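You operate a simulated robot arm through the tools that you are given. There is no shell and no other tool.

You are at the controls of a simulated two-armed robot. One attempt, no reset.

JOB
Scrub the upturned red pail clean on the round yellow brush.
Fine: run the water by the yellow swing handle and turn it off again; the pail stays on the brush; leave the other dirty pail. Where these are worked on the way, their far stop is far enough and under half their travel is too little: yellow swing handle.

The check looks at the end state, three seconds after you hand in, the way a careful person would. Anything else that was tipped, shoved, dropped, spilled or broken makes it a failure.

ROBOT AND FRAMES
Two 7-joint arms with two-finger grippers on one trunk that stands fixed in place. Base frame: the origin is at the foot of the trunk, x ahead of it, y to its left, z up. Readings come in m, degrees, newtons and seconds.
The left shoulder is at [0.078, 0.151, 1.001], the right one opposite. With the tool pointing down near the work surface each hand reaches from about 0.1 to 0.78 m from the base axis, measured 20 degrees to its own side. Payload 2.54 kg a hand.
The tool frame of a hand sits at the grasp point between the pads (the TCP): z along the fingers, y along the line on which they close. The tips reach 0.03 m beyond it. The gripper opens to 0.116 m; its body begins 0.095 m behind the TCP.
Orientation is told as [roll, pitch, yaw] about the base's x, y, z axes, in that order, counted from this pose: with the fingers straight down and closing along the base's y, the tool's x points along the base's -x, its y along +y and its z along -z.

CONTROLS
- The arms move only by the tool send_rows. It takes "left_motion", "right_motion" or both (then of equal length, played together; a hand with none holds still); each is a list of rows, each an object (a shift or turn left out is 0, a gripper value left out holds the last) with "delta_rot": the turn, a rotation vector about the tool's x, y, z in degrees, a list of three; "travel": the shift along the tool's x, y, z in m, a list of three; "hand": the opening, from 0 (shut) to 1 (fully open). In form: [{"delta_rot": [wx, wy, wz], "travel": [dx, dy, dz], "hand": hand}, ...]. A call has 1 to 20 rows; each row is the pose to reach, as a shift and turn from the pose commanded when the call began, along the tool's axes at that moment. Each row takes 0.2 s and may step no farther than 0.05 m and 8.6 degrees from the row before; otherwise, or with a gripper value out of range, the whole call is refused. Where a pose cannot be reached the arm comes as near as it can. A force on the tool above 40 N (or 10 N above the force at the start of the call, whichever is more), or a blocked arm, ends the call early, and 0.2 s more pass. Each finger travels about 0.072 m/s and halts on what it meets, pressing with about 43 N; the grip force reading is that of the motor and also rises with nothing between the fingers. The clock runs only during rows and for 0.2 s after the last one: add rows that repeat a pose to give the fingers time. The reply holds the time, the measured pose of the TCP, the force on the tool along the base axes, the opening and the grip force, in the units named above and with some noise, with the torque about the TCP (base axes, N m) and any sound that the robot's microphone picked up.
- Cameras (640 x 400 px; columns grow to the right, rows downward): "scene" is now at [0.1577, 0.0157, 1.1732]; the picture's right is [0.17, -0.99, 0.00], its down [-0.03, -0.01, -1.00] and it looks along [0.99, 0.17, -0.03] (base axes); focal length 214 px, centre (320, 200). "left" rides on the left gripper at [0.069, 0.015, -0.122] in its tool frame; the picture's right is [-0.21, 0.98, 0.00], its down [-0.83, -0.18, -0.53] and it looks along [-0.52, -0.11, 0.85] (tool axes); focal length 251 px, centre (320, 200). "right" rides on the right gripper at [0.069, -0.015, -0.122] in its tool frame; the picture's right is [0.21, 0.98, 0.00], its down [-0.83, 0.18, -0.53] and it looks along [-0.52, 0.11, 0.85] (tool axes); focal length 251 px, centre (320, 200). There is no depth. A picture from a camera that has moved, and an enlarged one, comes with that camera's place and axes in the base frame and with its lens.
- camera(camera): a new picture of that camera. It takes no simulated time.
- lift_body(by): slides the trunk up (or, below 0, down) by that many m; the arms and the scene camera ride with it, the base frame stays. It gives what a move gives, with no picture.
- head_to(pan, tilt): turns the head with the scene camera to pan (to the left, within 80 degrees either way) and tilt (down, from -29 to 69), counted from straight ahead of the robot. It gives what a move gives.
- zoom(camera, box): a new picture of the part [left, top, right, bottom] of that camera's present view, enlarged. It takes no simulated time.
- hand_in(): hands the job in; it is judged then, once.

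Nothing tells you positions but the pictures and the camera data. Unless the task says otherwise, let go and move clear before handing in.

The tools are called after "Call:" by a JSON object that holds its "fn" and its "kwargs". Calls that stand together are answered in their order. send_rows: Moves the arms, as the interface text tells. Its arguments: {"type":"object","properties":{"left_motion":{"type":"array"},"right_motion":{"type":"array"}},"required":[]} The other tools are called the same way: lift_body (by) moves the trunk up or down; head_to (pan, tilt) turns the head that bears the scene camera; camera (camera) takes a picture; zoom (camera, box) takes an enlarged picture of a part of a camera's view; hand_in () hands the job in.

At the start:

```text
t: 0.0
left_ee_pos: [0.4338, 0.2081, 1.2444]
left_orientation: [0.0, -0.1, 0.0]
left_force: [0.1, 0.7, 0.3]
left_wrist_torque: [0.03, -0.04, 0.0]
left_finger_gap: 0.1158
left_finger_force: 0.0
right_ee_pos: [0.3803, -0.1473, 1.2379]
right_orientation: [0.0, 0.1, 0.0]
right_force: [0.1, -1.2, 0.1]
right_wrist_torque: [-0.01, -0.01, -0.05]
right_finger_gap: 0.116
right_finger_force: 0.0
trunk travel left (down, up): [-0.238, 0.051]
head pan, tilt (commanded): [9.5, 1.9]
```

scene: 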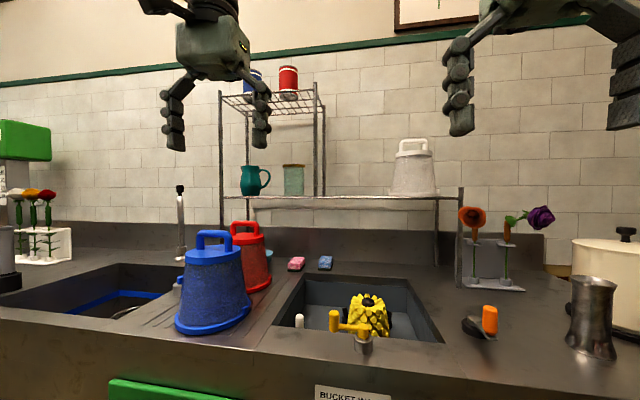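
right: 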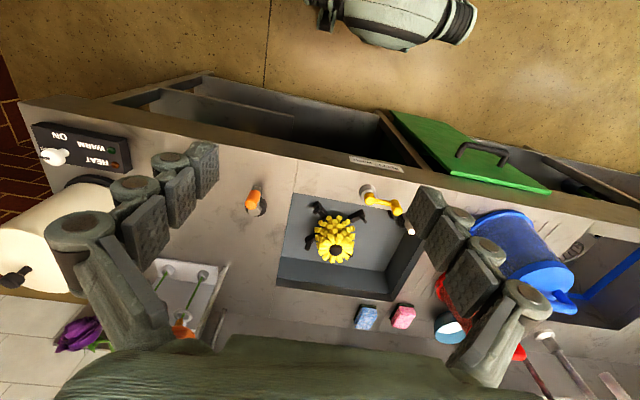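
left: 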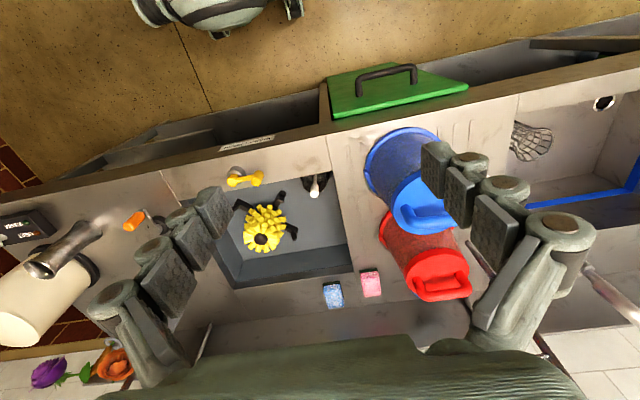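

I see a counter with two basins: the right one holds the yellow brush, the blue pail stands near me on the drainer and the red pail behind it. I'll take closer looks before planning.

Call:
{"fn": "head_to", "kwargs": {"pan": 5, "tilt": 35}}

Call:
{"fn": "zoom", "kwargs": {"camera": "left", "box": [200, 120, 500, 320]}}

Call:
{"fn": "zoom", "kwargs": {"camera": "right", "box": [220, 140, 480, 340]}}

```text
t: 1.0
left_ee_pos: [0.4341, 0.2087, 1.2447]
left_orientation: [-0.1, -0.1, 0.1]
left_force: [-0.3, 0.5, -0.4]
left_wrist_torque: [0.0, -0.02, -0.01]
left_finger_gap: 0.116
left_finger_force: 0.1
right_ee_pos: [0.379, -0.1479, 1.2377]
right_orientation: [0.1, -0.1, 0.1]
right_force: [-0.4, -0.5, 0.7]
right_wrist_torque: [0.02, -0.03, -0.01]
right_finger_gap: 0.1158
right_finger_force: 0.1
trunk travel left (down, up): [-0.238, 0.051]
head pan, tilt (commanded): [5.0, 35.0]
```

```text
2.00 times, centred on (350, 220) of left
camera zoom: at [0.3635, 0.2238, 1.3673], right [0.21, 0.98, 0.0], down [0.82, -0.18, 0.54], along [0.52, -0.11, -0.84], focal length 503 px, centre (260, 160)
```

zoom: 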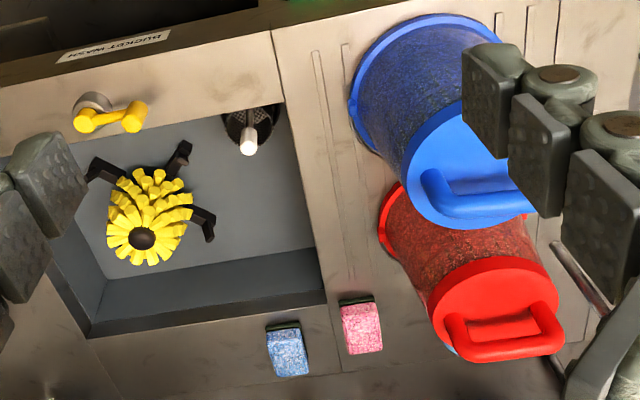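

```text
2.00 times, centred on (350, 240) of right
camera zoom: at [0.3101, -0.1628, 1.3604], right [-0.22, 0.98, 0.0], down [0.83, 0.18, 0.53], along [0.52, 0.12, -0.85], focal length 503 px, centre (260, 120)
```

zoom: 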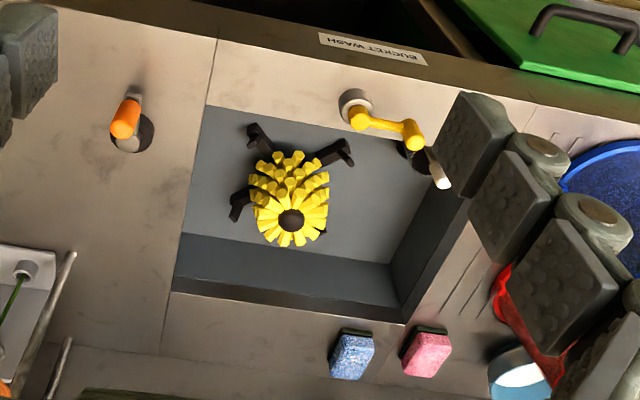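

The wrist views show the brush on three legs in the basin, a yellow handle on a spindle at the near edge, and a white-topped plug or drain in the basin's corner. I'll look at the tilted scene view now.

Call:
{"fn": "camera", "kwargs": {"camera": "scene"}}

Call:
{"fn": "zoom", "kwargs": {"camera": "scene", "box": [240, 120, 440, 260]}}

```text
taken
camera scene: at [0.1559, 0.0084, 1.1201], right [0.09, -1.0, 0.0], down [-0.57, -0.05, -0.82], along [0.82, 0.07, -0.57], focal length 214 px, centre (320, 200)
```

scene: 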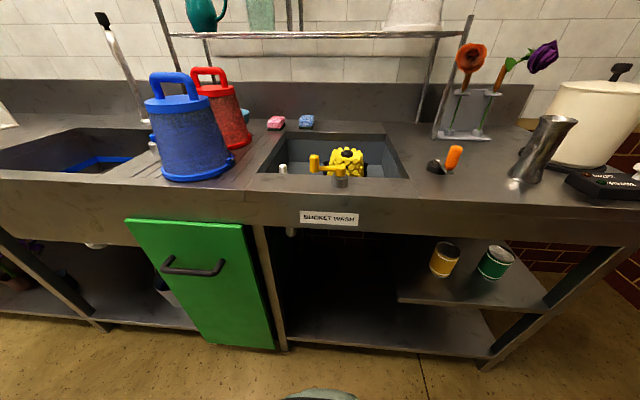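

```text
2.86 times, centred on (340, 190) of scene
camera zoom: at [0.1559, 0.0084, 1.1201], right [0.09, -1.0, 0.0], down [-0.57, -0.05, -0.82], along [0.82, 0.07, -0.57], focal length 613 px, centre (263, 229)
```

zoom: 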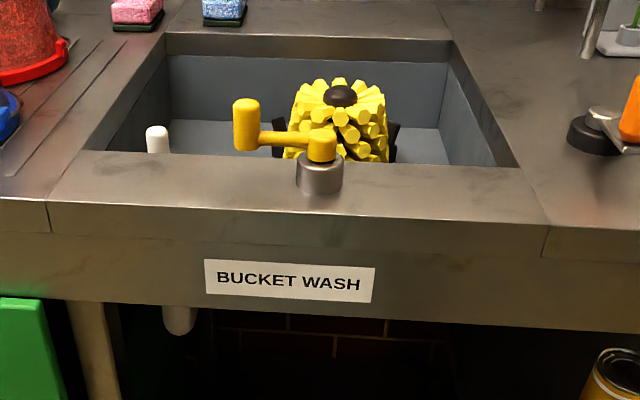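

Triangulating gives me these positions:

| Feature | Position |
|---|---|
| Brush hub | about (0.755, -0.02, 0.87) |
| Handle pivot | about (0.559, 0.0, 0.915) |
| Handle peg | about (0.56, 0.055, 0.905–0.945) |

Next I need closer views of the red pail and its handle.

Call:
{"fn": "zoom", "kwargs": {"camera": "scene", "box": [130, 55, 290, 190]}}

Call:
{"fn": "zoom", "kwargs": {"camera": "left", "box": [350, 120, 500, 310]}}

Call:
{"fn": "zoom", "kwargs": {"camera": "scene", "box": [300, 130, 400, 200]}}

Call:
{"fn": "zoom", "kwargs": {"camera": "left", "box": [210, 150, 350, 290]}}

```text
2.96 times, centred on (210, 122) of scene
camera zoom: at [0.1559, 0.0084, 1.1201], right [0.09, -1.0, 0.0], down [-0.57, -0.05, -0.82], along [0.82, 0.07, -0.57], focal length 636 px, centre (646, 430)
```

zoom: 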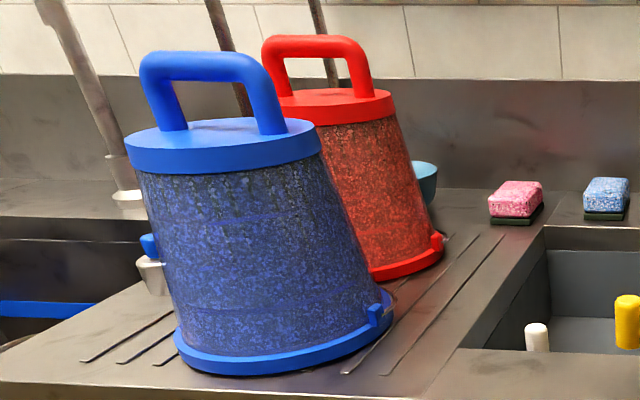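

```text
2.11 times, centred on (425, 215) of left
camera zoom: at [0.3635, 0.2238, 1.3673], right [0.21, 0.98, 0.0], down [0.82, -0.18, 0.54], along [0.52, -0.11, -0.84], focal length 529 px, centre (99, 168)
```

zoom: 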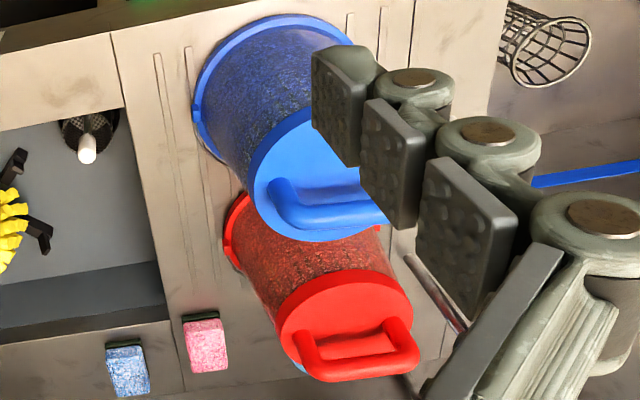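

```text
5.71 times, centred on (350, 165) of scene
camera zoom: at [0.1559, 0.0084, 1.1201], right [0.09, -1.0, 0.0], down [-0.57, -0.05, -0.82], along [0.82, 0.07, -0.57], focal length 1226 px, centre (149, 400)
```

zoom: 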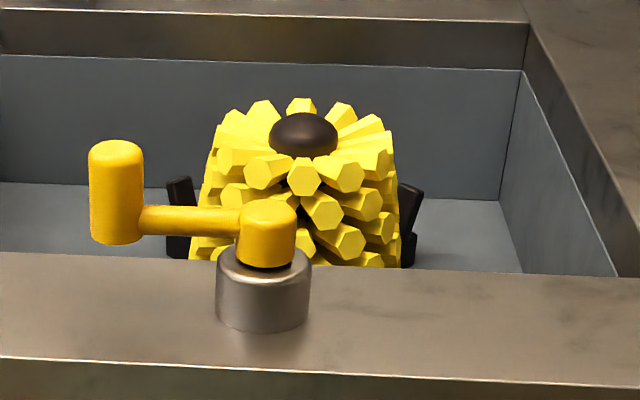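

```text
2.86 times, centred on (280, 220) of left
camera zoom: at [0.3635, 0.2238, 1.3673], right [0.21, 0.98, 0.0], down [0.82, -0.18, 0.54], along [0.52, -0.11, -0.84], focal length 718 px, centre (434, 143)
```

zoom: 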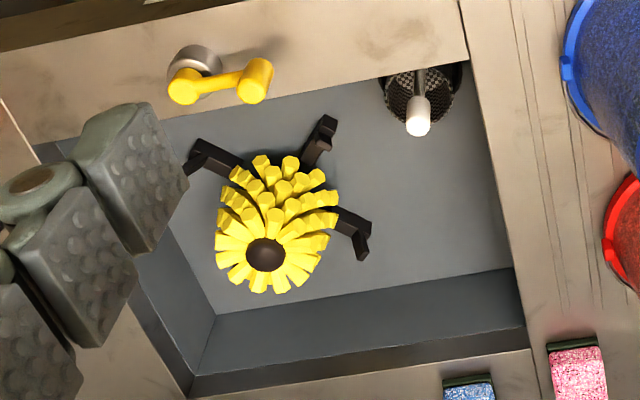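

Handle and pail geometry, worked out from two views:

| Feature | Estimate |
|---|---|
| Red loop handle bar | Along y, centred near (0.785, 0.363, 1.076) |
| Red pail top plate | z ≈ 1.037 |
| Blue pail | In front, at x ≈ 0.617 |

The red handle is far out, so I'll raise the trunk. Then I'll bring the left hand in tilted forward, above and behind the red handle.

Call:
{"fn": "lift_body", "kwargs": {"by": 0.045}}

```text
t: 1.9
left_ee_pos: [0.4347, 0.2089, 1.2891]
left_orientation: [0.0, -0.1, 0.1]
left_force: [0.7, -1.4, 0.6]
left_wrist_torque: [0.01, 0.01, 0.0]
left_finger_gap: 0.1157
left_finger_force: 0.1
right_ee_pos: [0.3798, -0.1469, 1.2826]
right_orientation: [0.1, 0.1, 0.2]
right_force: [0.5, 0.6, 0.4]
right_wrist_torque: [0.02, 0.03, -0.01]
right_finger_gap: 0.1159
right_finger_force: 0.2
trunk travel left (down, up): [-0.283, 0.006]
head pan, tilt (commanded): [5.0, 35.0]
```

The trunk is up 0.045 m. Now I'll move the left hand toward the pre-grasp point, tilting the fingers forward 40°.

Call:
{"fn": "send_rows", "kwargs": {"left_motion": [{"travel": [-0.032, 0.0193, 0.008], "delta_rot": [0, -5, 0], "hand": 1}, {"travel": [-0.064, 0.0386, 0.016], "delta_rot": [0, -10, 0]}, {"travel": [-0.096, 0.0579, 0.026], "delta_rot": [0, -15, 0]}, {"travel": [-0.128, 0.0773, 0.038], "delta_rot": [0, -20, 0]}, {"travel": [-0.16, 0.0966, 0.05], "delta_rot": [0, -25, 0]}, {"travel": [-0.192, 0.1159, 0.065], "delta_rot": [0, -30, 0]}, {"travel": [-0.224, 0.1352, 0.08], "delta_rot": [0, -35, 0]}, {"travel": [-0.256, 0.1545, 0.1], "delta_rot": [0, -40, 0]}, {"travel": [-0.256, 0.1545, 0.1], "delta_rot": [0, -40, 0]}]}}

Call:
{"fn": "camera", "kwargs": {"camera": "left"}}

Call:
{"fn": "camera", "kwargs": {"camera": "scene"}}

Call:
{"fn": "zoom", "kwargs": {"camera": "right", "box": [380, 140, 640, 400]}}

```text
t: 3.9
left_ee_pos: [0.6897, 0.363, 1.1914]
left_orientation: [0.0, -40.3, 0.2]
left_force: [-0.8, 0.2, -0.3]
left_wrist_torque: [0.01, -0.03, 0.02]
left_finger_gap: 0.116
left_finger_force: 0.1
right_ee_pos: [0.3801, -0.1476, 1.2829]
right_orientation: [0.0, 0.0, 0.1]
right_force: [-0.1, -0.3, 0.1]
right_wrist_torque: [0.01, 0.0, 0.0]
right_finger_gap: 0.1161
right_finger_force: 0.1
trunk travel left (down, up): [-0.283, 0.006]
head pan, tilt (commanded): [5.0, 35.0]
```

```text
taken
camera left: at [0.5573, 0.3785, 1.2408], right [0.16, 0.98, 0.14], down [0.29, -0.18, 0.94], along [0.94, -0.11, -0.31], focal length 251 px, centre (320, 200)
```

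left: 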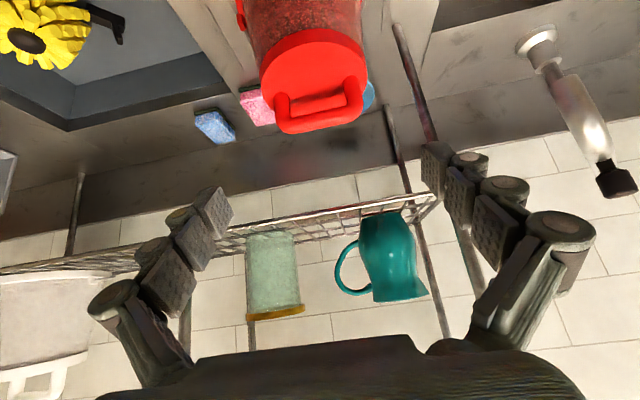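

```text
taken
camera scene: at [0.1556, 0.0082, 1.1652], right [0.09, -1.0, 0.0], down [-0.57, -0.05, -0.82], along [0.82, 0.07, -0.57], focal length 214 px, centre (320, 200)
```

scene: 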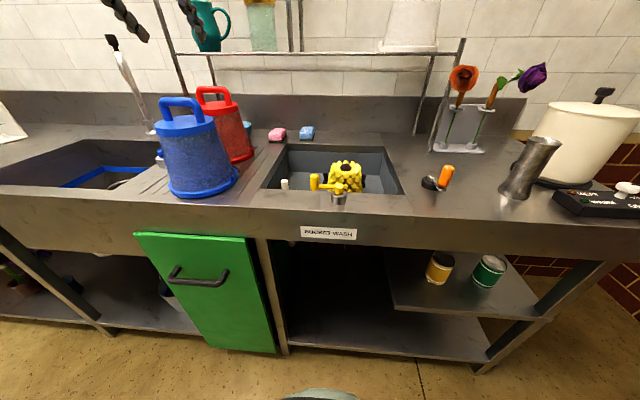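

```text
1.54 times, centred on (510, 270) of right
camera zoom: at [0.3097, -0.1631, 1.4055], right [-0.22, 0.98, 0.0], down [0.83, 0.18, 0.53], along [0.52, 0.12, -0.85], focal length 387 px, centre (28, 92)
```

zoom: 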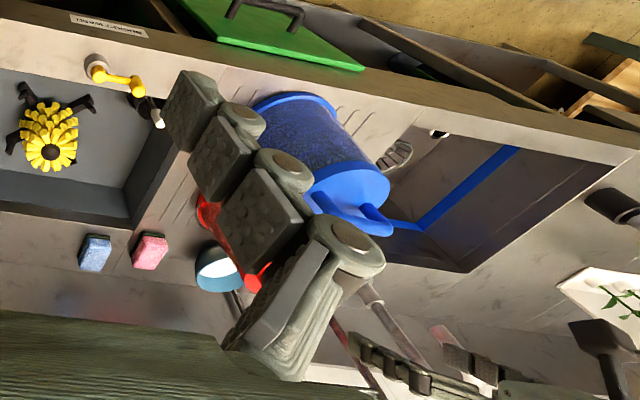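

The left hand reached the pose exactly. I'll zoom in on the red handle to refine its position from here.

Call:
{"fn": "zoom", "kwargs": {"camera": "left", "box": [230, 0, 400, 150]}}

Call:
{"fn": "zoom", "kwargs": {"camera": "scene", "box": [90, 0, 290, 200]}}

```text
2.67 times, centred on (315, 75) of left
camera zoom: at [0.5573, 0.3785, 1.2408], right [0.16, 0.98, 0.14], down [0.29, -0.18, 0.94], along [0.94, -0.11, -0.31], focal length 670 px, centre (333, 533)
```

zoom: 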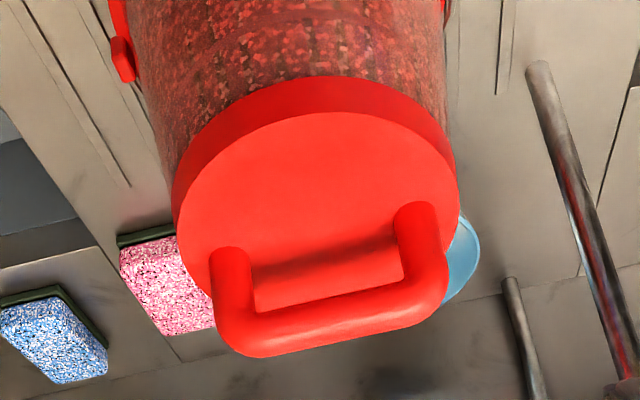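

```text
2.00 times, centred on (190, 100) of scene
camera zoom: at [0.1556, 0.0082, 1.1652], right [0.09, -1.0, 0.0], down [-0.57, -0.05, -0.82], along [0.82, 0.07, -0.57], focal length 429 px, centre (580, 400)
```

zoom: 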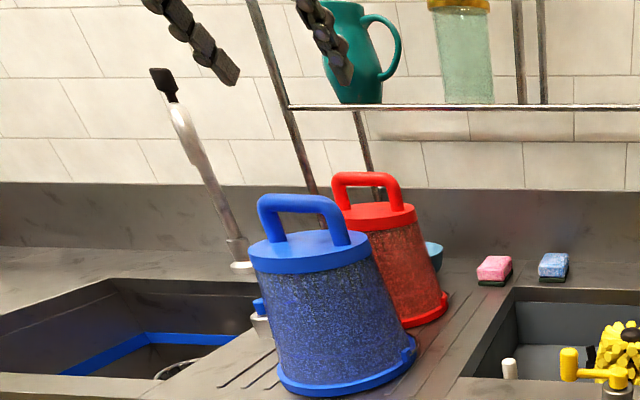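

From this view the handle legs stand at y ≈ 0.325 and 0.404, x ≈ 0.784, with no yaw. The open hand (0.116) fits around the roughly 0.095 loop, so I'll slide in along the tool axis part-way and check.

Call:
{"fn": "send_rows", "kwargs": {"left_motion": [{"travel": [0.002, 0.0005, 0.035]}, {"travel": [0.004, 0.0007, 0.07]}, {"travel": [0.006, 0.001, 0.1]}, {"travel": [0.006, 0.001, 0.1]}]}}

Call:
{"fn": "camera", "kwargs": {"camera": "left"}}

Call:
{"fn": "zoom", "kwargs": {"camera": "scene", "box": [130, 20, 290, 160]}}

```text
t: 4.9
left_ee_pos: [0.7496, 0.3647, 1.1102]
left_orientation: [0.0, -40.2, 0.1]
left_force: [1.7, 0.0, -0.4]
left_wrist_torque: [0.03, -0.01, 0.0]
left_finger_gap: 0.1158
left_finger_force: 0.1
right_ee_pos: [0.3794, -0.1472, 1.2834]
right_orientation: [0.1, 0.0, 0.1]
right_force: [0.9, -0.4, -0.1]
right_wrist_torque: [0.01, 0.03, 0.01]
right_finger_gap: 0.1163
right_finger_force: 0.1
trunk travel left (down, up): [-0.283, 0.006]
head pan, tilt (commanded): [5.0, 35.0]
```

```text
taken
camera left: at [0.6173, 0.3792, 1.1594], right [0.16, 0.98, 0.14], down [0.29, -0.18, 0.94], along [0.94, -0.11, -0.31], focal length 251 px, centre (320, 200)
```

left: 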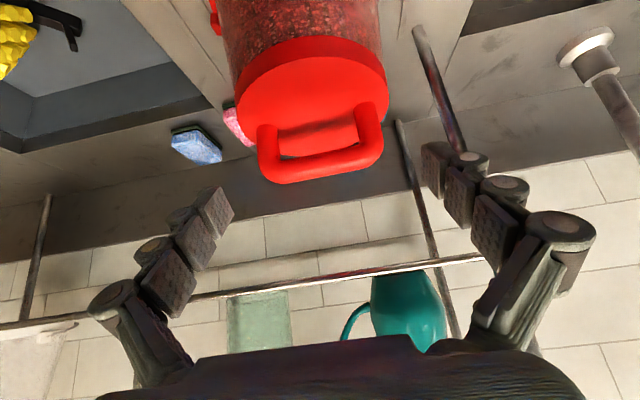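

```text
2.86 times, centred on (210, 90) of scene
camera zoom: at [0.1557, 0.0083, 1.1651], right [0.09, -1.0, 0.0], down [-0.57, -0.05, -0.82], along [0.82, 0.07, -0.57], focal length 613 px, centre (634, 514)
```

zoom: 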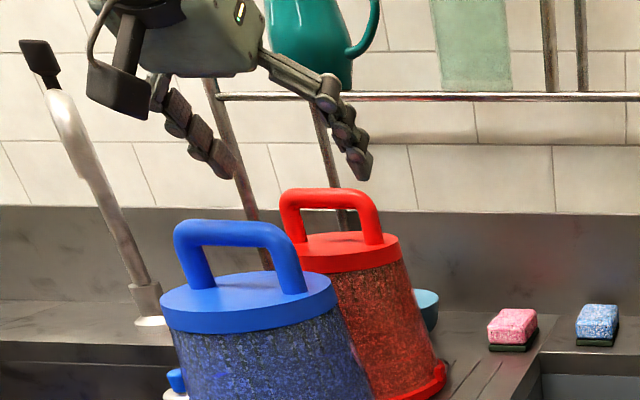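

The gripper's camera bracket sticks out low, so I'll reduce the tilt to 30° to keep it well above the blue handle before sliding in.

Call:
{"fn": "send_rows", "kwargs": {"left_motion": [{"travel": [-0.006, 0, -0.007], "delta_rot": [0, 5, 0]}, {"travel": [-0.0116, 0, -0.0138], "delta_rot": [0, 10.2, 0]}, {"travel": [-0.0116, 0, -0.0138], "delta_rot": [0, 10.2, 0]}]}}

Call:
{"fn": "camera", "kwargs": {"camera": "left"}}

Call:
{"fn": "zoom", "kwargs": {"camera": "scene", "box": [130, 20, 290, 160]}}

```text
t: 5.7
left_ee_pos: [0.75, 0.3653, 1.1279]
left_orientation: [0.1, -30.0, 0.1]
left_force: [1.0, -0.5, 0.8]
left_wrist_torque: [0.0, 0.0, 0.0]
left_finger_gap: 0.1161
left_finger_force: 0.1
right_ee_pos: [0.3806, -0.1473, 1.2828]
right_orientation: [0.0, 0.0, 0.1]
right_force: [-0.1, -0.3, -0.5]
right_wrist_torque: [-0.01, -0.01, 0.01]
right_finger_gap: 0.116
right_finger_force: 0.2
trunk travel left (down, up): [-0.283, 0.006]
head pan, tilt (commanded): [5.0, 35.0]
```

```text
taken
camera left: at [0.6279, 0.3791, 1.2003], right [0.18, 0.98, 0.11], down [0.45, -0.18, 0.87], along [0.87, -0.11, -0.47], focal length 251 px, centre (320, 200)
```

left: 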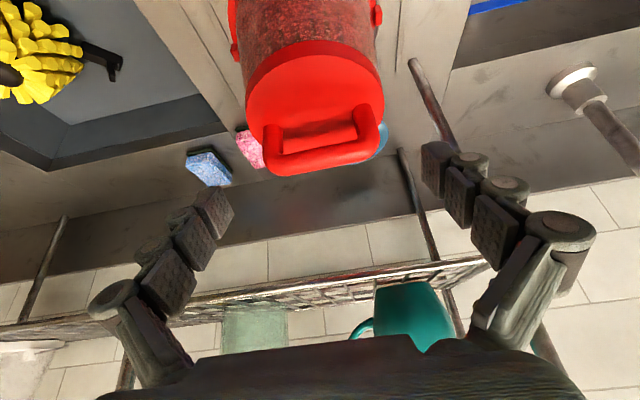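

```text
2.86 times, centred on (210, 90) of scene
camera zoom: at [0.1559, 0.0085, 1.1651], right [0.09, -1.0, 0.0], down [-0.57, -0.05, -0.82], along [0.82, 0.07, -0.57], focal length 613 px, centre (634, 514)
```

zoom: 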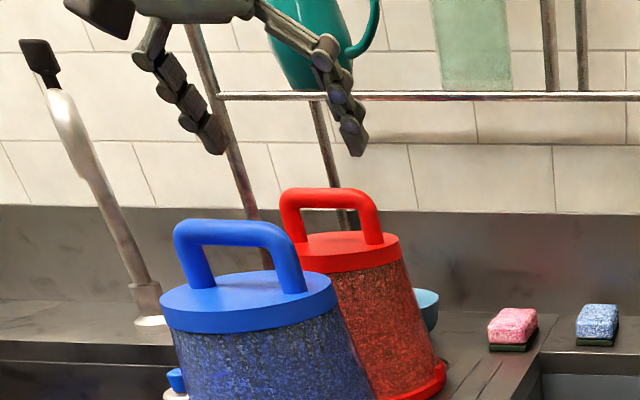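

The 30° tilt is reachable too, and everything lines up. Sliding the last 6 cm down-forward so the fingers straddle the red loop.

Call:
{"fn": "send_rows", "kwargs": {"left_motion": [{"travel": [0, -0.0005, 0.02]}, {"travel": [0, -0.0008, 0.04]}, {"travel": [0, -0.0008, 0.052]}, {"travel": [0, -0.0008, 0.06]}, {"travel": [0, -0.0008, 0.06]}]}}

Call:
{"fn": "camera", "kwargs": {"camera": "left"}}

Call:
{"fn": "zoom", "kwargs": {"camera": "scene", "box": [130, 20, 290, 160]}}

```text
t: 6.9
left_ee_pos: [0.7799, 0.3653, 1.076]
left_orientation: [0.0, -29.8, 0.0]
left_force: [0.0, -0.4, -0.3]
left_wrist_torque: [0.01, 0.0, 0.01]
left_finger_gap: 0.116
left_finger_force: 0.0
right_ee_pos: [0.3799, -0.1457, 1.2825]
right_orientation: [0.0, 0.0, 0.1]
right_force: [0.3, -0.3, 0.5]
right_wrist_torque: [0.0, 0.0, 0.02]
right_finger_gap: 0.1162
right_finger_force: 0.0
trunk travel left (down, up): [-0.283, 0.006]
head pan, tilt (commanded): [5.0, 35.0]
```

```text
taken
camera left: at [0.6578, 0.3791, 1.1478], right [0.18, 0.98, 0.11], down [0.45, -0.18, 0.87], along [0.87, -0.11, -0.47], focal length 251 px, centre (320, 200)
```

left: 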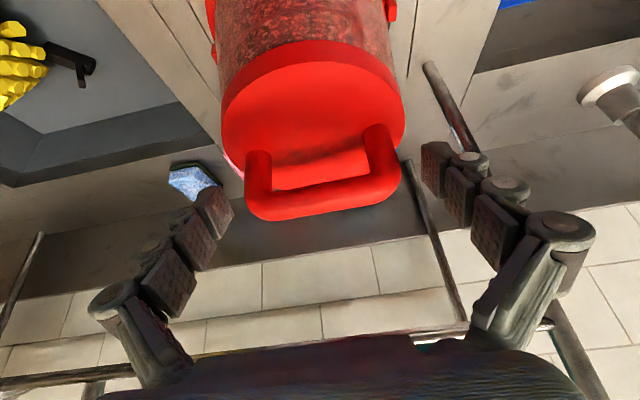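

```text
2.86 times, centred on (210, 90) of scene
camera zoom: at [0.1559, 0.0084, 1.1651], right [0.09, -1.0, 0.0], down [-0.57, -0.05, -0.82], along [0.82, 0.07, -0.57], focal length 613 px, centre (634, 514)
```

zoom: 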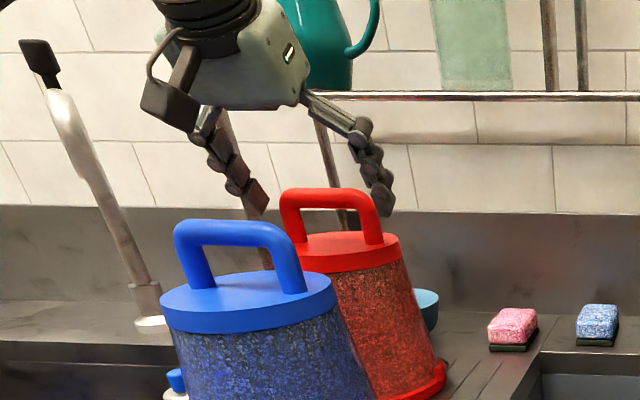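

The fingers flank the loop with clear margin on both sides and no contact force. Closing the left gripper.

Call:
{"fn": "send_rows", "kwargs": {"left_motion": [{"hand": 0}, {"hand": 0}, {"hand": 0}, {"hand": 0}, {"hand": 0}]}}

Call:
{"fn": "camera", "kwargs": {"camera": "left"}}

Call:
{"fn": "zoom", "kwargs": {"camera": "scene", "box": [130, 20, 290, 160]}}

```text
t: 8.1
left_ee_pos: [0.7785, 0.3635, 1.0758]
left_orientation: [0.0, -29.8, 0.1]
left_force: [0.1, 0.6, -0.8]
left_wrist_torque: [-0.19, 0.13, -0.08]
left_finger_gap: 0.0951
left_finger_force: 42.9
right_ee_pos: [0.3814, -0.1469, 1.2814]
right_orientation: [0.0, -0.1, 0.1]
right_force: [0.5, 0.1, 0.5]
right_wrist_torque: [0.02, 0.01, 0.0]
right_finger_gap: 0.1161
right_finger_force: 0.1
trunk travel left (down, up): [-0.283, 0.006]
head pan, tilt (commanded): [5.0, 35.0]
```

```text
taken
camera left: at [0.6576, 0.379, 1.1481], right [0.18, 0.98, 0.11], down [0.45, -0.18, 0.87], along [0.87, -0.11, -0.47], focal length 251 px, centre (320, 200)
```

left: 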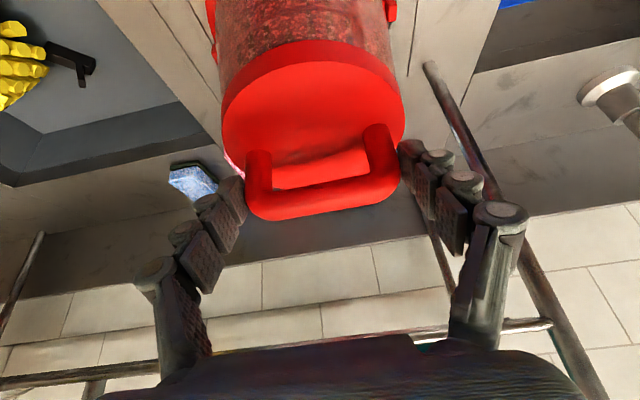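

```text
2.86 times, centred on (210, 90) of scene
camera zoom: at [0.1558, 0.0084, 1.1651], right [0.09, -1.0, 0.0], down [-0.57, -0.05, -0.82], along [0.82, 0.07, -0.57], focal length 613 px, centre (634, 514)
```

zoom: 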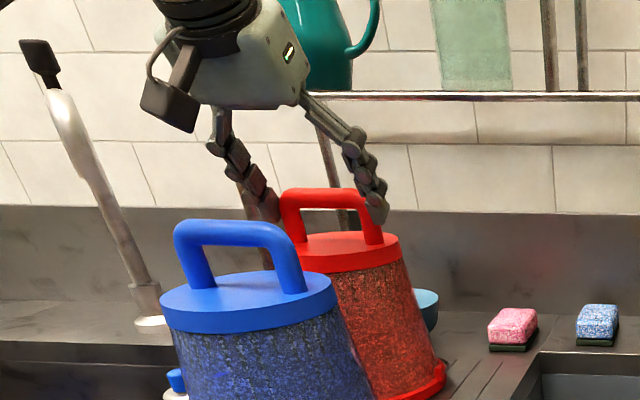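

The grip is firm: gap 0.095, force 43 N. Now a straight, slow lift of a few centimetres and a check that only the red pail rises.

Call:
{"fn": "send_rows", "kwargs": {"left_motion": [{"travel": [-0.005, 0, -0.0087]}, {"travel": [-0.01, 0, -0.0174]}, {"travel": [-0.015, 0, -0.026]}, {"travel": [-0.0199, 0, -0.0347]}, {"travel": [-0.0249, 0, -0.0434]}, {"travel": [-0.0249, 0, -0.0434]}]}}

Call:
{"fn": "camera", "kwargs": {"camera": "left"}}

Call:
{"fn": "zoom", "kwargs": {"camera": "scene", "box": [130, 20, 290, 160]}}

Call:
{"fn": "zoom", "kwargs": {"camera": "right", "box": [380, 140, 640, 400]}}

```text
t: 9.5
left_ee_pos: [0.7797, 0.3649, 1.1159]
left_orientation: [-0.2, -30.0, 0.2]
left_force: [0.4, -0.8, -2.0]
left_wrist_torque: [-0.03, 0.01, 0.01]
left_finger_gap: 0.0954
left_finger_force: 42.6
left hand out of reach, approached as far as the arm can: row 5, 6
right_ee_pos: [0.3802, -0.1467, 1.283]
right_orientation: [0.0, -0.1, 0.1]
right_force: [0.6, -0.5, 0.8]
right_wrist_torque: [-0.07, -0.02, -0.04]
right_finger_gap: 0.1159
right_finger_force: 0.0
trunk travel left (down, up): [-0.283, 0.006]
head pan, tilt (commanded): [5.0, 35.0]
```

```text
taken
camera left: at [0.6573, 0.3795, 1.188], right [0.18, 0.98, 0.11], down [0.45, -0.18, 0.88], along [0.87, -0.11, -0.47], focal length 251 px, centre (320, 200)
```

left: 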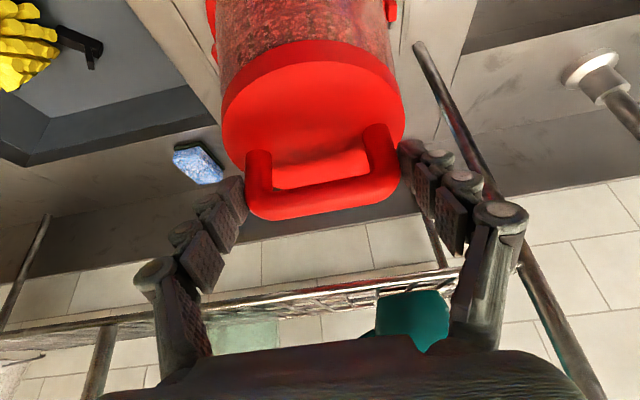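

```text
2.86 times, centred on (210, 90) of scene
camera zoom: at [0.156, 0.0085, 1.1651], right [0.09, -1.0, 0.0], down [-0.57, -0.05, -0.82], along [0.82, 0.07, -0.57], focal length 613 px, centre (634, 514)
```

zoom: 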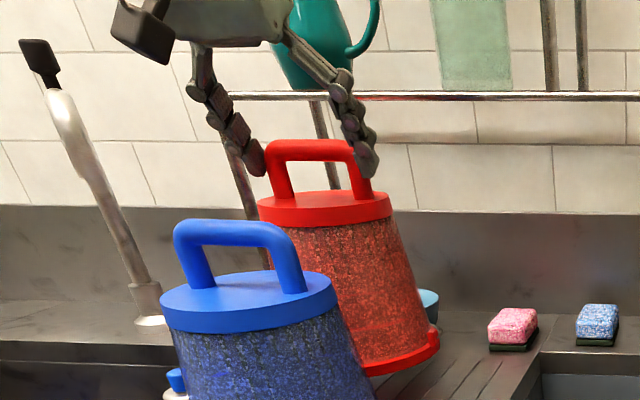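

```text
1.54 times, centred on (510, 270) of right
camera zoom: at [0.3102, -0.1627, 1.4054], right [-0.22, 0.98, 0.0], down [0.83, 0.18, 0.53], along [0.52, 0.12, -0.85], focal length 387 px, centre (28, 92)
```

zoom: 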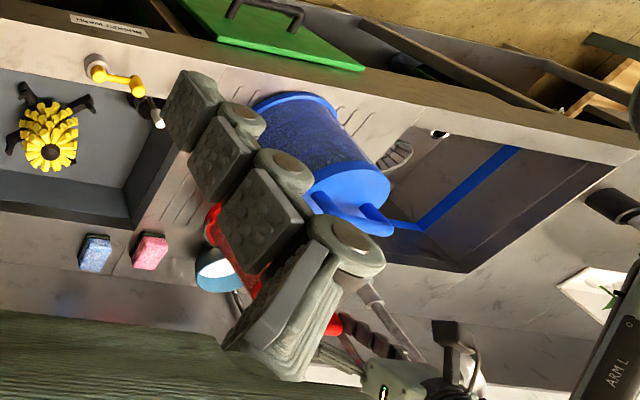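

The red pail is off the counter about 4 cm, hanging upright, and the blue pail hasn't moved. Now I'll carry it to the right toward the basin, rising slightly as reach allows.

Call:
{"fn": "send_rows", "kwargs": {"left_motion": [{"travel": [0, -0.02, 0]}, {"travel": [0, -0.05, 0]}, {"travel": [-0.001, -0.08, -0.003]}, {"travel": [-0.002, -0.11, -0.006]}, {"travel": [-0.003, -0.145, -0.009]}, {"travel": [-0.004, -0.18, -0.012]}, {"travel": [-0.005, -0.215, -0.015]}, {"travel": [-0.0065, -0.25, -0.0193]}, {"travel": [-0.0065, -0.265, -0.0193]}, {"travel": [-0.0065, -0.265, -0.0193]}]}}

Call:
{"fn": "camera", "kwargs": {"camera": "left"}}

Call:
{"fn": "camera", "kwargs": {"camera": "scene"}}

Call:
{"fn": "camera", "kwargs": {"camera": "right"}}

```text
t: 11.7
left_ee_pos: [0.7777, 0.0989, 1.1362]
left_orientation: [0.1, -29.9, 0.2]
left_force: [-0.6, -0.4, -2.3]
left_wrist_torque: [0.01, 0.01, -0.05]
left_finger_gap: 0.0954
left_finger_force: 42.9
right_ee_pos: [0.3807, -0.1469, 1.2825]
right_orientation: [-0.1, 0.0, 0.1]
right_force: [0.1, 0.1, 0.9]
right_wrist_torque: [0.0, -0.04, 0.04]
right_finger_gap: 0.1161
right_finger_force: 0.0
trunk travel left (down, up): [-0.283, 0.006]
head pan, tilt (commanded): [5.0, 35.0]
```

```text
taken
camera left: at [0.6552, 0.1142, 1.2078], right [0.18, 0.98, 0.11], down [0.45, -0.18, 0.87], along [0.87, -0.11, -0.47], focal length 251 px, centre (320, 200)
```

left: 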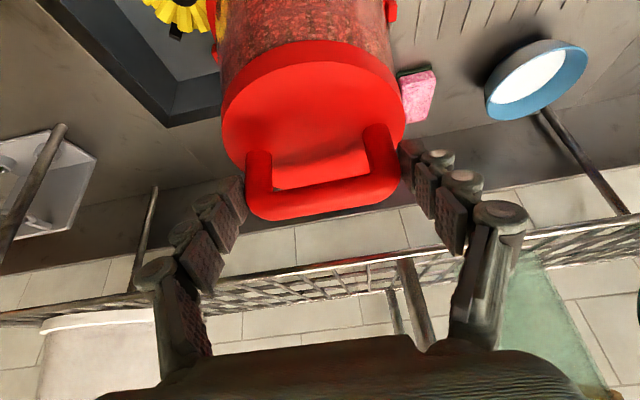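

```text
taken
camera scene: at [0.1562, 0.0085, 1.165], right [0.09, -1.0, 0.0], down [-0.57, -0.05, -0.82], along [0.82, 0.07, -0.57], focal length 214 px, centre (320, 200)
```

scene: 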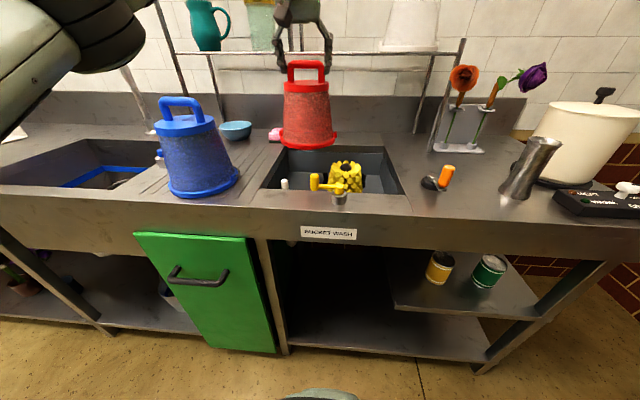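

```text
taken
camera right: at [0.3104, -0.1627, 1.4053], right [-0.22, 0.98, 0.0], down [0.83, 0.18, 0.53], along [0.52, 0.12, -0.85], focal length 251 px, centre (320, 200)
```

right: 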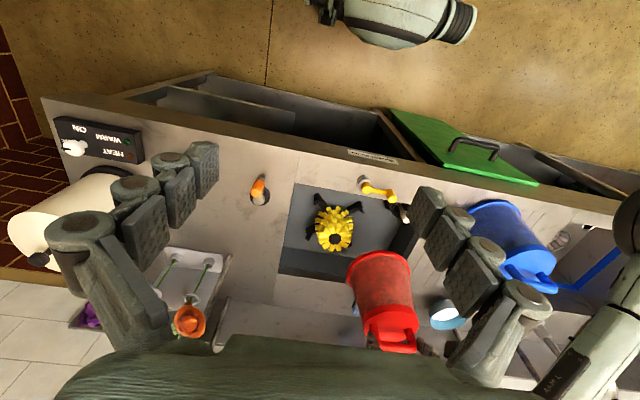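

The pail hangs clear near the basin. Before lowering, I'll refine the brush axis and the guide posts from the right and scene cameras.

Call:
{"fn": "zoom", "kwargs": {"camera": "right", "box": [270, 170, 430, 290]}}

Call:
{"fn": "zoom", "kwargs": {"camera": "scene", "box": [270, 60, 400, 210]}}

```text
3.33 times, centred on (350, 230) of right
camera zoom: at [0.3104, -0.1627, 1.4053], right [-0.22, 0.98, 0.0], down [0.83, 0.18, 0.53], along [0.52, 0.12, -0.85], focal length 838 px, centre (220, 100)
```

zoom: 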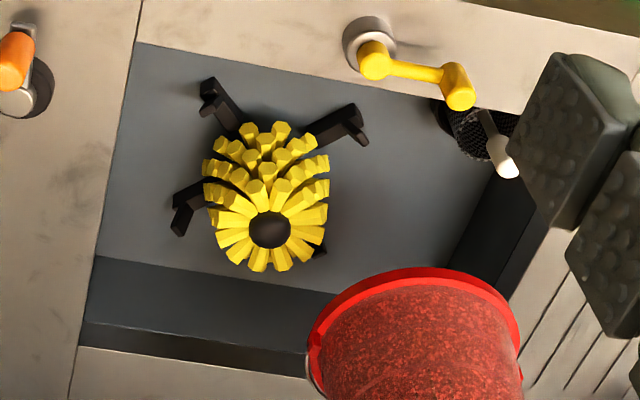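

```text
2.67 times, centred on (335, 135) of scene
camera zoom: at [0.1562, 0.0085, 1.165], right [0.09, -1.0, 0.0], down [-0.57, -0.05, -0.82], along [0.82, 0.07, -0.57], focal length 572 px, centre (280, 373)
```

zoom: 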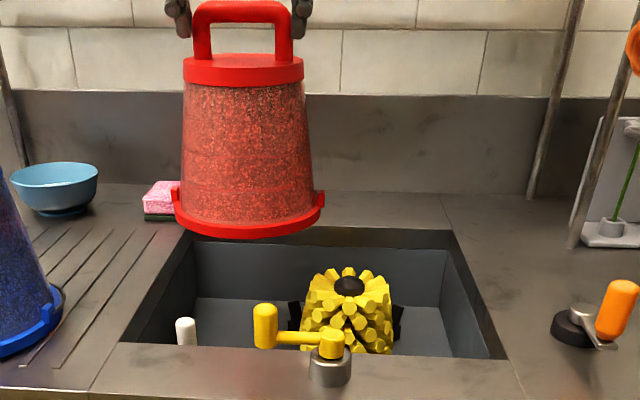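

The brush axis comes out at about (0.752, -0.020), with four guide posts at a radius of roughly 0.095, which clears the pail rim's 0.083. The pail's lugs fall between the posts. I'll bring the pail directly above the brush.

Call:
{"fn": "send_rows", "kwargs": {"left_motion": [{"travel": [0.006, -0.025, -0.0033]}, {"travel": [0.0115, -0.05, -0.0066]}, {"travel": [0.017, -0.075, -0.01]}, {"travel": [0.0225, -0.1, -0.0132]}, {"travel": [0.0283, -0.119, -0.0164]}, {"travel": [0.0283, -0.119, -0.0164]}]}}

Call:
{"fn": "camera", "kwargs": {"camera": "right"}}

Call:
{"fn": "zoom", "kwargs": {"camera": "scene", "box": [270, 60, 400, 210]}}

Call:
{"fn": "camera", "kwargs": {"camera": "left"}}

```text
t: 13.1
left_ee_pos: [0.7432, -0.0213, 1.1359]
left_orientation: [-0.1, -29.9, 0.3]
left_force: [-0.5, -0.3, -2.2]
left_wrist_torque: [-0.01, 0.03, 0.03]
left_finger_gap: 0.0951
left_finger_force: 43.2
right_ee_pos: [0.3796, -0.1466, 1.2832]
right_orientation: [0.0, 0.0, 0.1]
right_force: [-0.8, 0.5, 0.4]
right_wrist_torque: [0.0, -0.03, 0.0]
right_finger_gap: 0.1158
right_finger_force: 0.0
trunk travel left (down, up): [-0.283, 0.006]
head pan, tilt (commanded): [5.0, 35.0]
```

```text
taken
camera right: at [0.3105, -0.1627, 1.4053], right [-0.22, 0.98, 0.0], down [0.83, 0.18, 0.53], along [0.52, 0.12, -0.85], focal length 251 px, centre (320, 200)
```

right: 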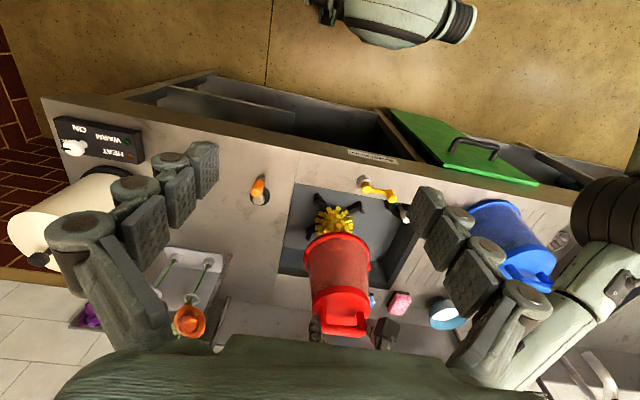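

```text
2.67 times, centred on (335, 135) of scene
camera zoom: at [0.1562, 0.0085, 1.165], right [0.09, -1.0, 0.0], down [-0.57, -0.05, -0.82], along [0.82, 0.07, -0.57], focal length 572 px, centre (280, 373)
```

zoom: 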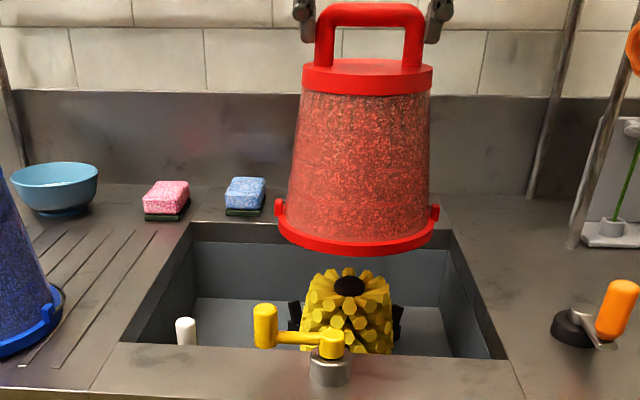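

```text
taken
camera left: at [0.6221, -0.0054, 1.2075], right [0.18, 0.98, 0.11], down [0.45, -0.18, 0.87], along [0.87, -0.11, -0.47], focal length 251 px, centre (320, 200)
```

left: 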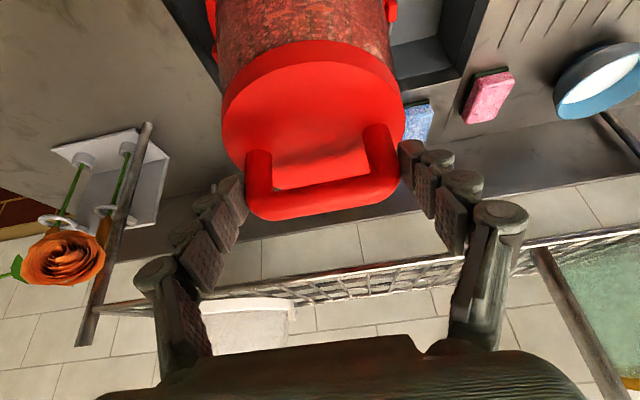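

The y alignment matches the brush. I'll verify the x alignment from the right camera before lowering.

Call:
{"fn": "zoom", "kwargs": {"camera": "right", "box": [270, 170, 430, 350]}}

```text
2.22 times, centred on (350, 260) of right
camera zoom: at [0.3105, -0.1627, 1.4053], right [-0.22, 0.98, 0.0], down [0.83, 0.18, 0.53], along [0.52, 0.12, -0.85], focal length 559 px, centre (253, 67)
```

zoom: 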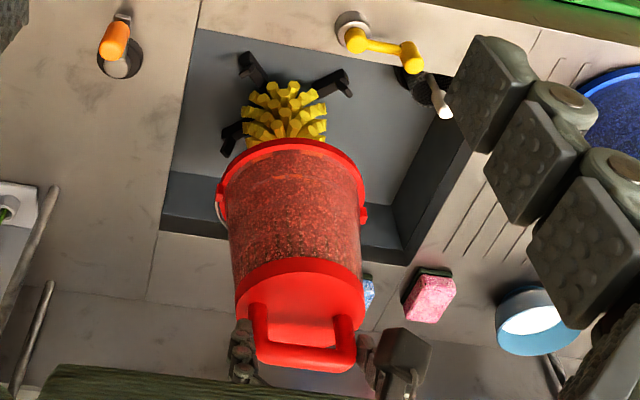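

The rim centre is about (0.750, -0.019), which matches the brush. Lowering 9 cm, staying above the guide posts at first.

Call:
{"fn": "send_rows", "kwargs": {"left_motion": [{"travel": [0.0083, 0.0005, 0.0183]}, {"travel": [0.0183, 0.0008, 0.0356]}, {"travel": [0.0283, 0.0008, 0.053]}, {"travel": [0.0383, 0.0008, 0.0703]}, {"travel": [0.0433, 0.0008, 0.079]}, {"travel": [0.0433, 0.0008, 0.079]}]}}

Call:
{"fn": "zoom", "kwargs": {"camera": "right", "box": [270, 150, 430, 330]}}

Call:
{"fn": "zoom", "kwargs": {"camera": "scene", "box": [270, 60, 400, 210]}}

```text
t: 14.5
left_ee_pos: [0.7464, -0.0177, 1.0459]
left_orientation: [0.0, -30.0, 0.1]
left_force: [0.0, -0.3, -2.5]
left_wrist_torque: [-0.02, 0.02, 0.0]
left_finger_gap: 0.0951
left_finger_force: 43.8
right_ee_pos: [0.3798, -0.1478, 1.2832]
right_orientation: [0.1, 0.0, 0.1]
right_force: [0.4, 0.5, -0.2]
right_wrist_torque: [0.0, 0.01, -0.01]
right_finger_gap: 0.1158
right_finger_force: 0.0
trunk travel left (down, up): [-0.283, 0.006]
head pan, tilt (commanded): [5.0, 35.0]
```

```text
2.22 times, centred on (350, 240) of right
camera zoom: at [0.3104, -0.1628, 1.4053], right [-0.22, 0.98, 0.0], down [0.83, 0.18, 0.53], along [0.52, 0.12, -0.85], focal length 559 px, centre (253, 111)
```

zoom: 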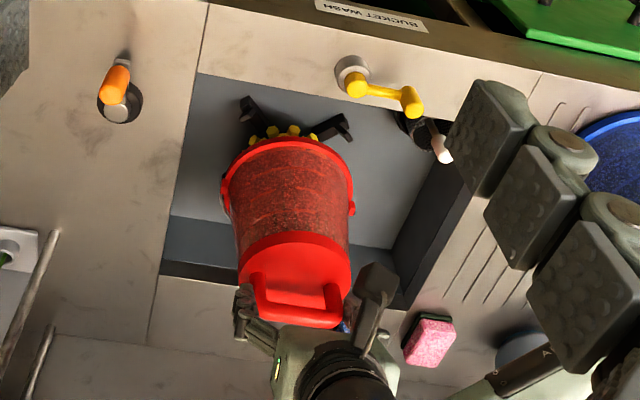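

```text
2.67 times, centred on (335, 135) of scene
camera zoom: at [0.1561, 0.0084, 1.165], right [0.09, -1.0, 0.0], down [-0.57, -0.05, -0.82], along [0.82, 0.07, -0.57], focal length 572 px, centre (280, 373)
```

zoom: 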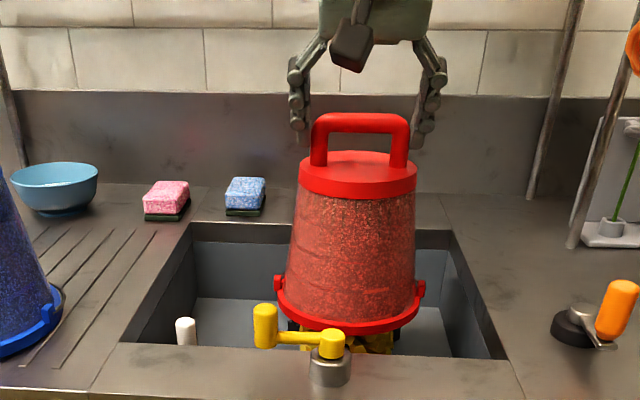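

The pail is dropping onto the brush symmetrically between the posts, and the handle and basin edge stay clear. I'll continue down in small steps, watching for contact.

Call:
{"fn": "send_rows", "kwargs": {"left_motion": [{"travel": [0.005, -0.001, 0.0087]}, {"travel": [0.01, -0.001, 0.0173]}, {"travel": [0.015, -0.001, 0.026]}, {"travel": [0.015, -0.001, 0.026]}]}}

Call:
{"fn": "zoom", "kwargs": {"camera": "right", "box": [270, 150, 430, 330]}}

Call:
{"fn": "zoom", "kwargs": {"camera": "scene", "box": [270, 60, 400, 210]}}

```text
t: 15.5
left_ee_pos: [0.7469, -0.0194, 1.0168]
left_orientation: [-0.1, -29.9, 0.2]
left_force: [-0.1, 0.5, -1.8]
left_wrist_torque: [0.03, -0.01, 0.0]
left_finger_gap: 0.0955
left_finger_force: 43.0
right_ee_pos: [0.3797, -0.1472, 1.2824]
right_orientation: [0.0, 0.0, 0.2]
right_force: [-0.9, 0.1, -0.2]
right_wrist_torque: [0.01, 0.01, -0.02]
right_finger_gap: 0.1159
right_finger_force: 0.1
trunk travel left (down, up): [-0.283, 0.006]
head pan, tilt (commanded): [5.0, 35.0]
```

```text
2.22 times, centred on (350, 240) of right
camera zoom: at [0.3103, -0.1628, 1.4053], right [-0.22, 0.98, 0.0], down [0.83, 0.18, 0.53], along [0.52, 0.12, -0.85], focal length 559 px, centre (253, 111)
```

zoom: 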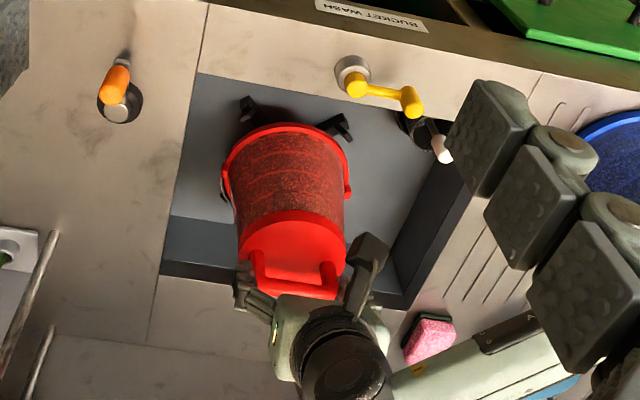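

```text
2.67 times, centred on (335, 135) of scene
camera zoom: at [0.1561, 0.0084, 1.165], right [0.09, -1.0, 0.0], down [-0.57, -0.05, -0.82], along [0.82, 0.07, -0.57], focal length 572 px, centre (280, 373)
```

zoom: 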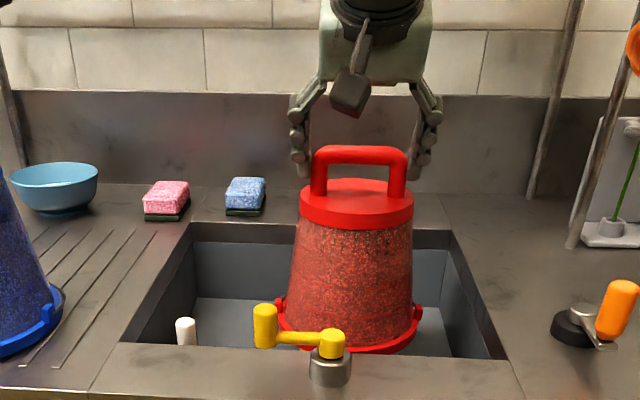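

Now the rim is at post height. I'll zoom in on the near posts before going further.

Call:
{"fn": "zoom", "kwargs": {"camera": "right", "box": [315, 180, 385, 240]}}

Call:
{"fn": "zoom", "kwargs": {"camera": "scene", "box": [320, 130, 380, 200]}}

```text
6.67 times, centred on (350, 210) of right
camera zoom: at [0.3103, -0.1628, 1.4053], right [-0.22, 0.98, 0.0], down [0.83, 0.18, 0.53], along [0.52, 0.12, -0.85], focal length 1676 px, centre (120, 133)
```

zoom: 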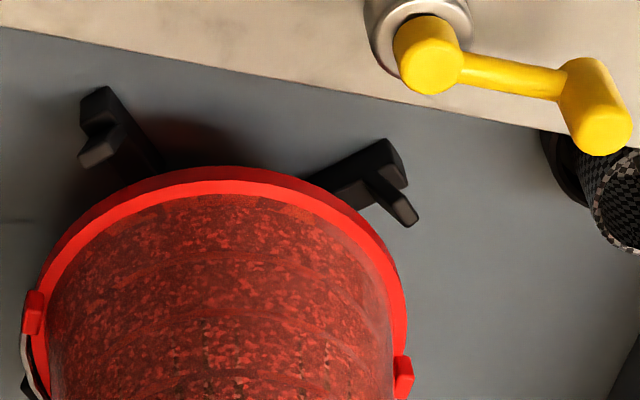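

```text
5.71 times, centred on (350, 165) of scene
camera zoom: at [0.1561, 0.0084, 1.165], right [0.09, -1.0, 0.0], down [-0.57, -0.05, -0.82], along [0.82, 0.07, -0.57], focal length 1226 px, centre (149, 400)
```

zoom: 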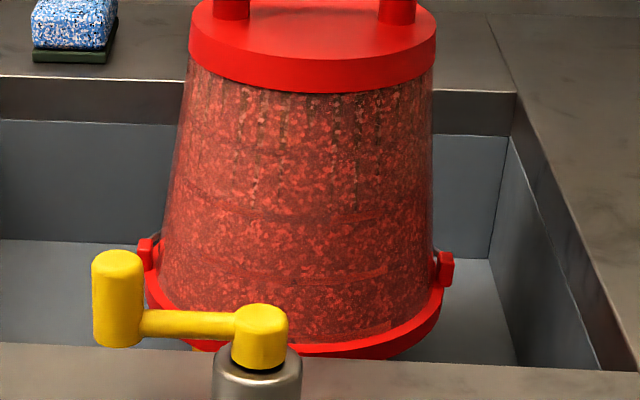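

Both near posts sit evenly outside the rim with about 2 cm gaps. Lowering further until the weight is taken.

Call:
{"fn": "send_rows", "kwargs": {"left_motion": [{"travel": [0.0038, 0, 0.0065]}, {"travel": [0.0075, 0, 0.013]}, {"travel": [0.0113, 0, 0.0195]}, {"travel": [0.015, 0, 0.026]}, {"travel": [0.015, 0, 0.026]}]}}

Call:
{"fn": "zoom", "kwargs": {"camera": "right", "box": [315, 160, 405, 250]}}

Call:
{"fn": "zoom", "kwargs": {"camera": "scene", "box": [270, 60, 400, 210]}}

```text
t: 16.7
left_ee_pos: [0.7466, -0.02, 0.9864]
left_orientation: [0.0, -30.1, 0.0]
left_force: [-0.7, 0.0, -1.6]
left_wrist_torque: [0.02, 0.02, -0.01]
left_finger_gap: 0.0955
left_finger_force: 43.1
right_ee_pos: [0.3813, -0.148, 1.2829]
right_orientation: [0.0, 0.0, 0.1]
right_force: [0.9, -0.5, 0.3]
right_wrist_torque: [-0.01, -0.02, -0.01]
right_finger_gap: 0.116
right_finger_force: 0.1
trunk travel left (down, up): [-0.283, 0.006]
head pan, tilt (commanded): [5.0, 35.0]
```

```text
4.44 times, centred on (360, 205) of right
camera zoom: at [0.3104, -0.1628, 1.4053], right [-0.22, 0.98, 0.0], down [0.83, 0.18, 0.53], along [0.52, 0.12, -0.85], focal length 1118 px, centre (142, 178)
```

zoom: 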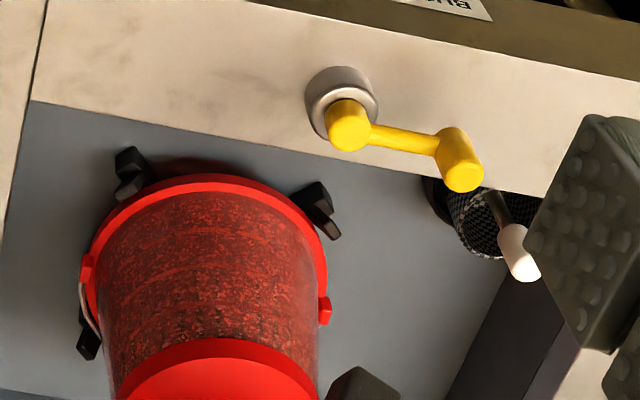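

```text
2.67 times, centred on (335, 135) of scene
camera zoom: at [0.1561, 0.0084, 1.165], right [0.09, -1.0, 0.0], down [-0.57, -0.05, -0.82], along [0.82, 0.07, -0.57], focal length 572 px, centre (280, 373)
```

zoom: 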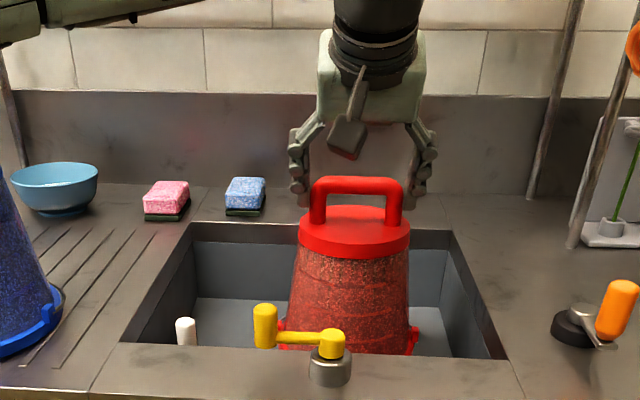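

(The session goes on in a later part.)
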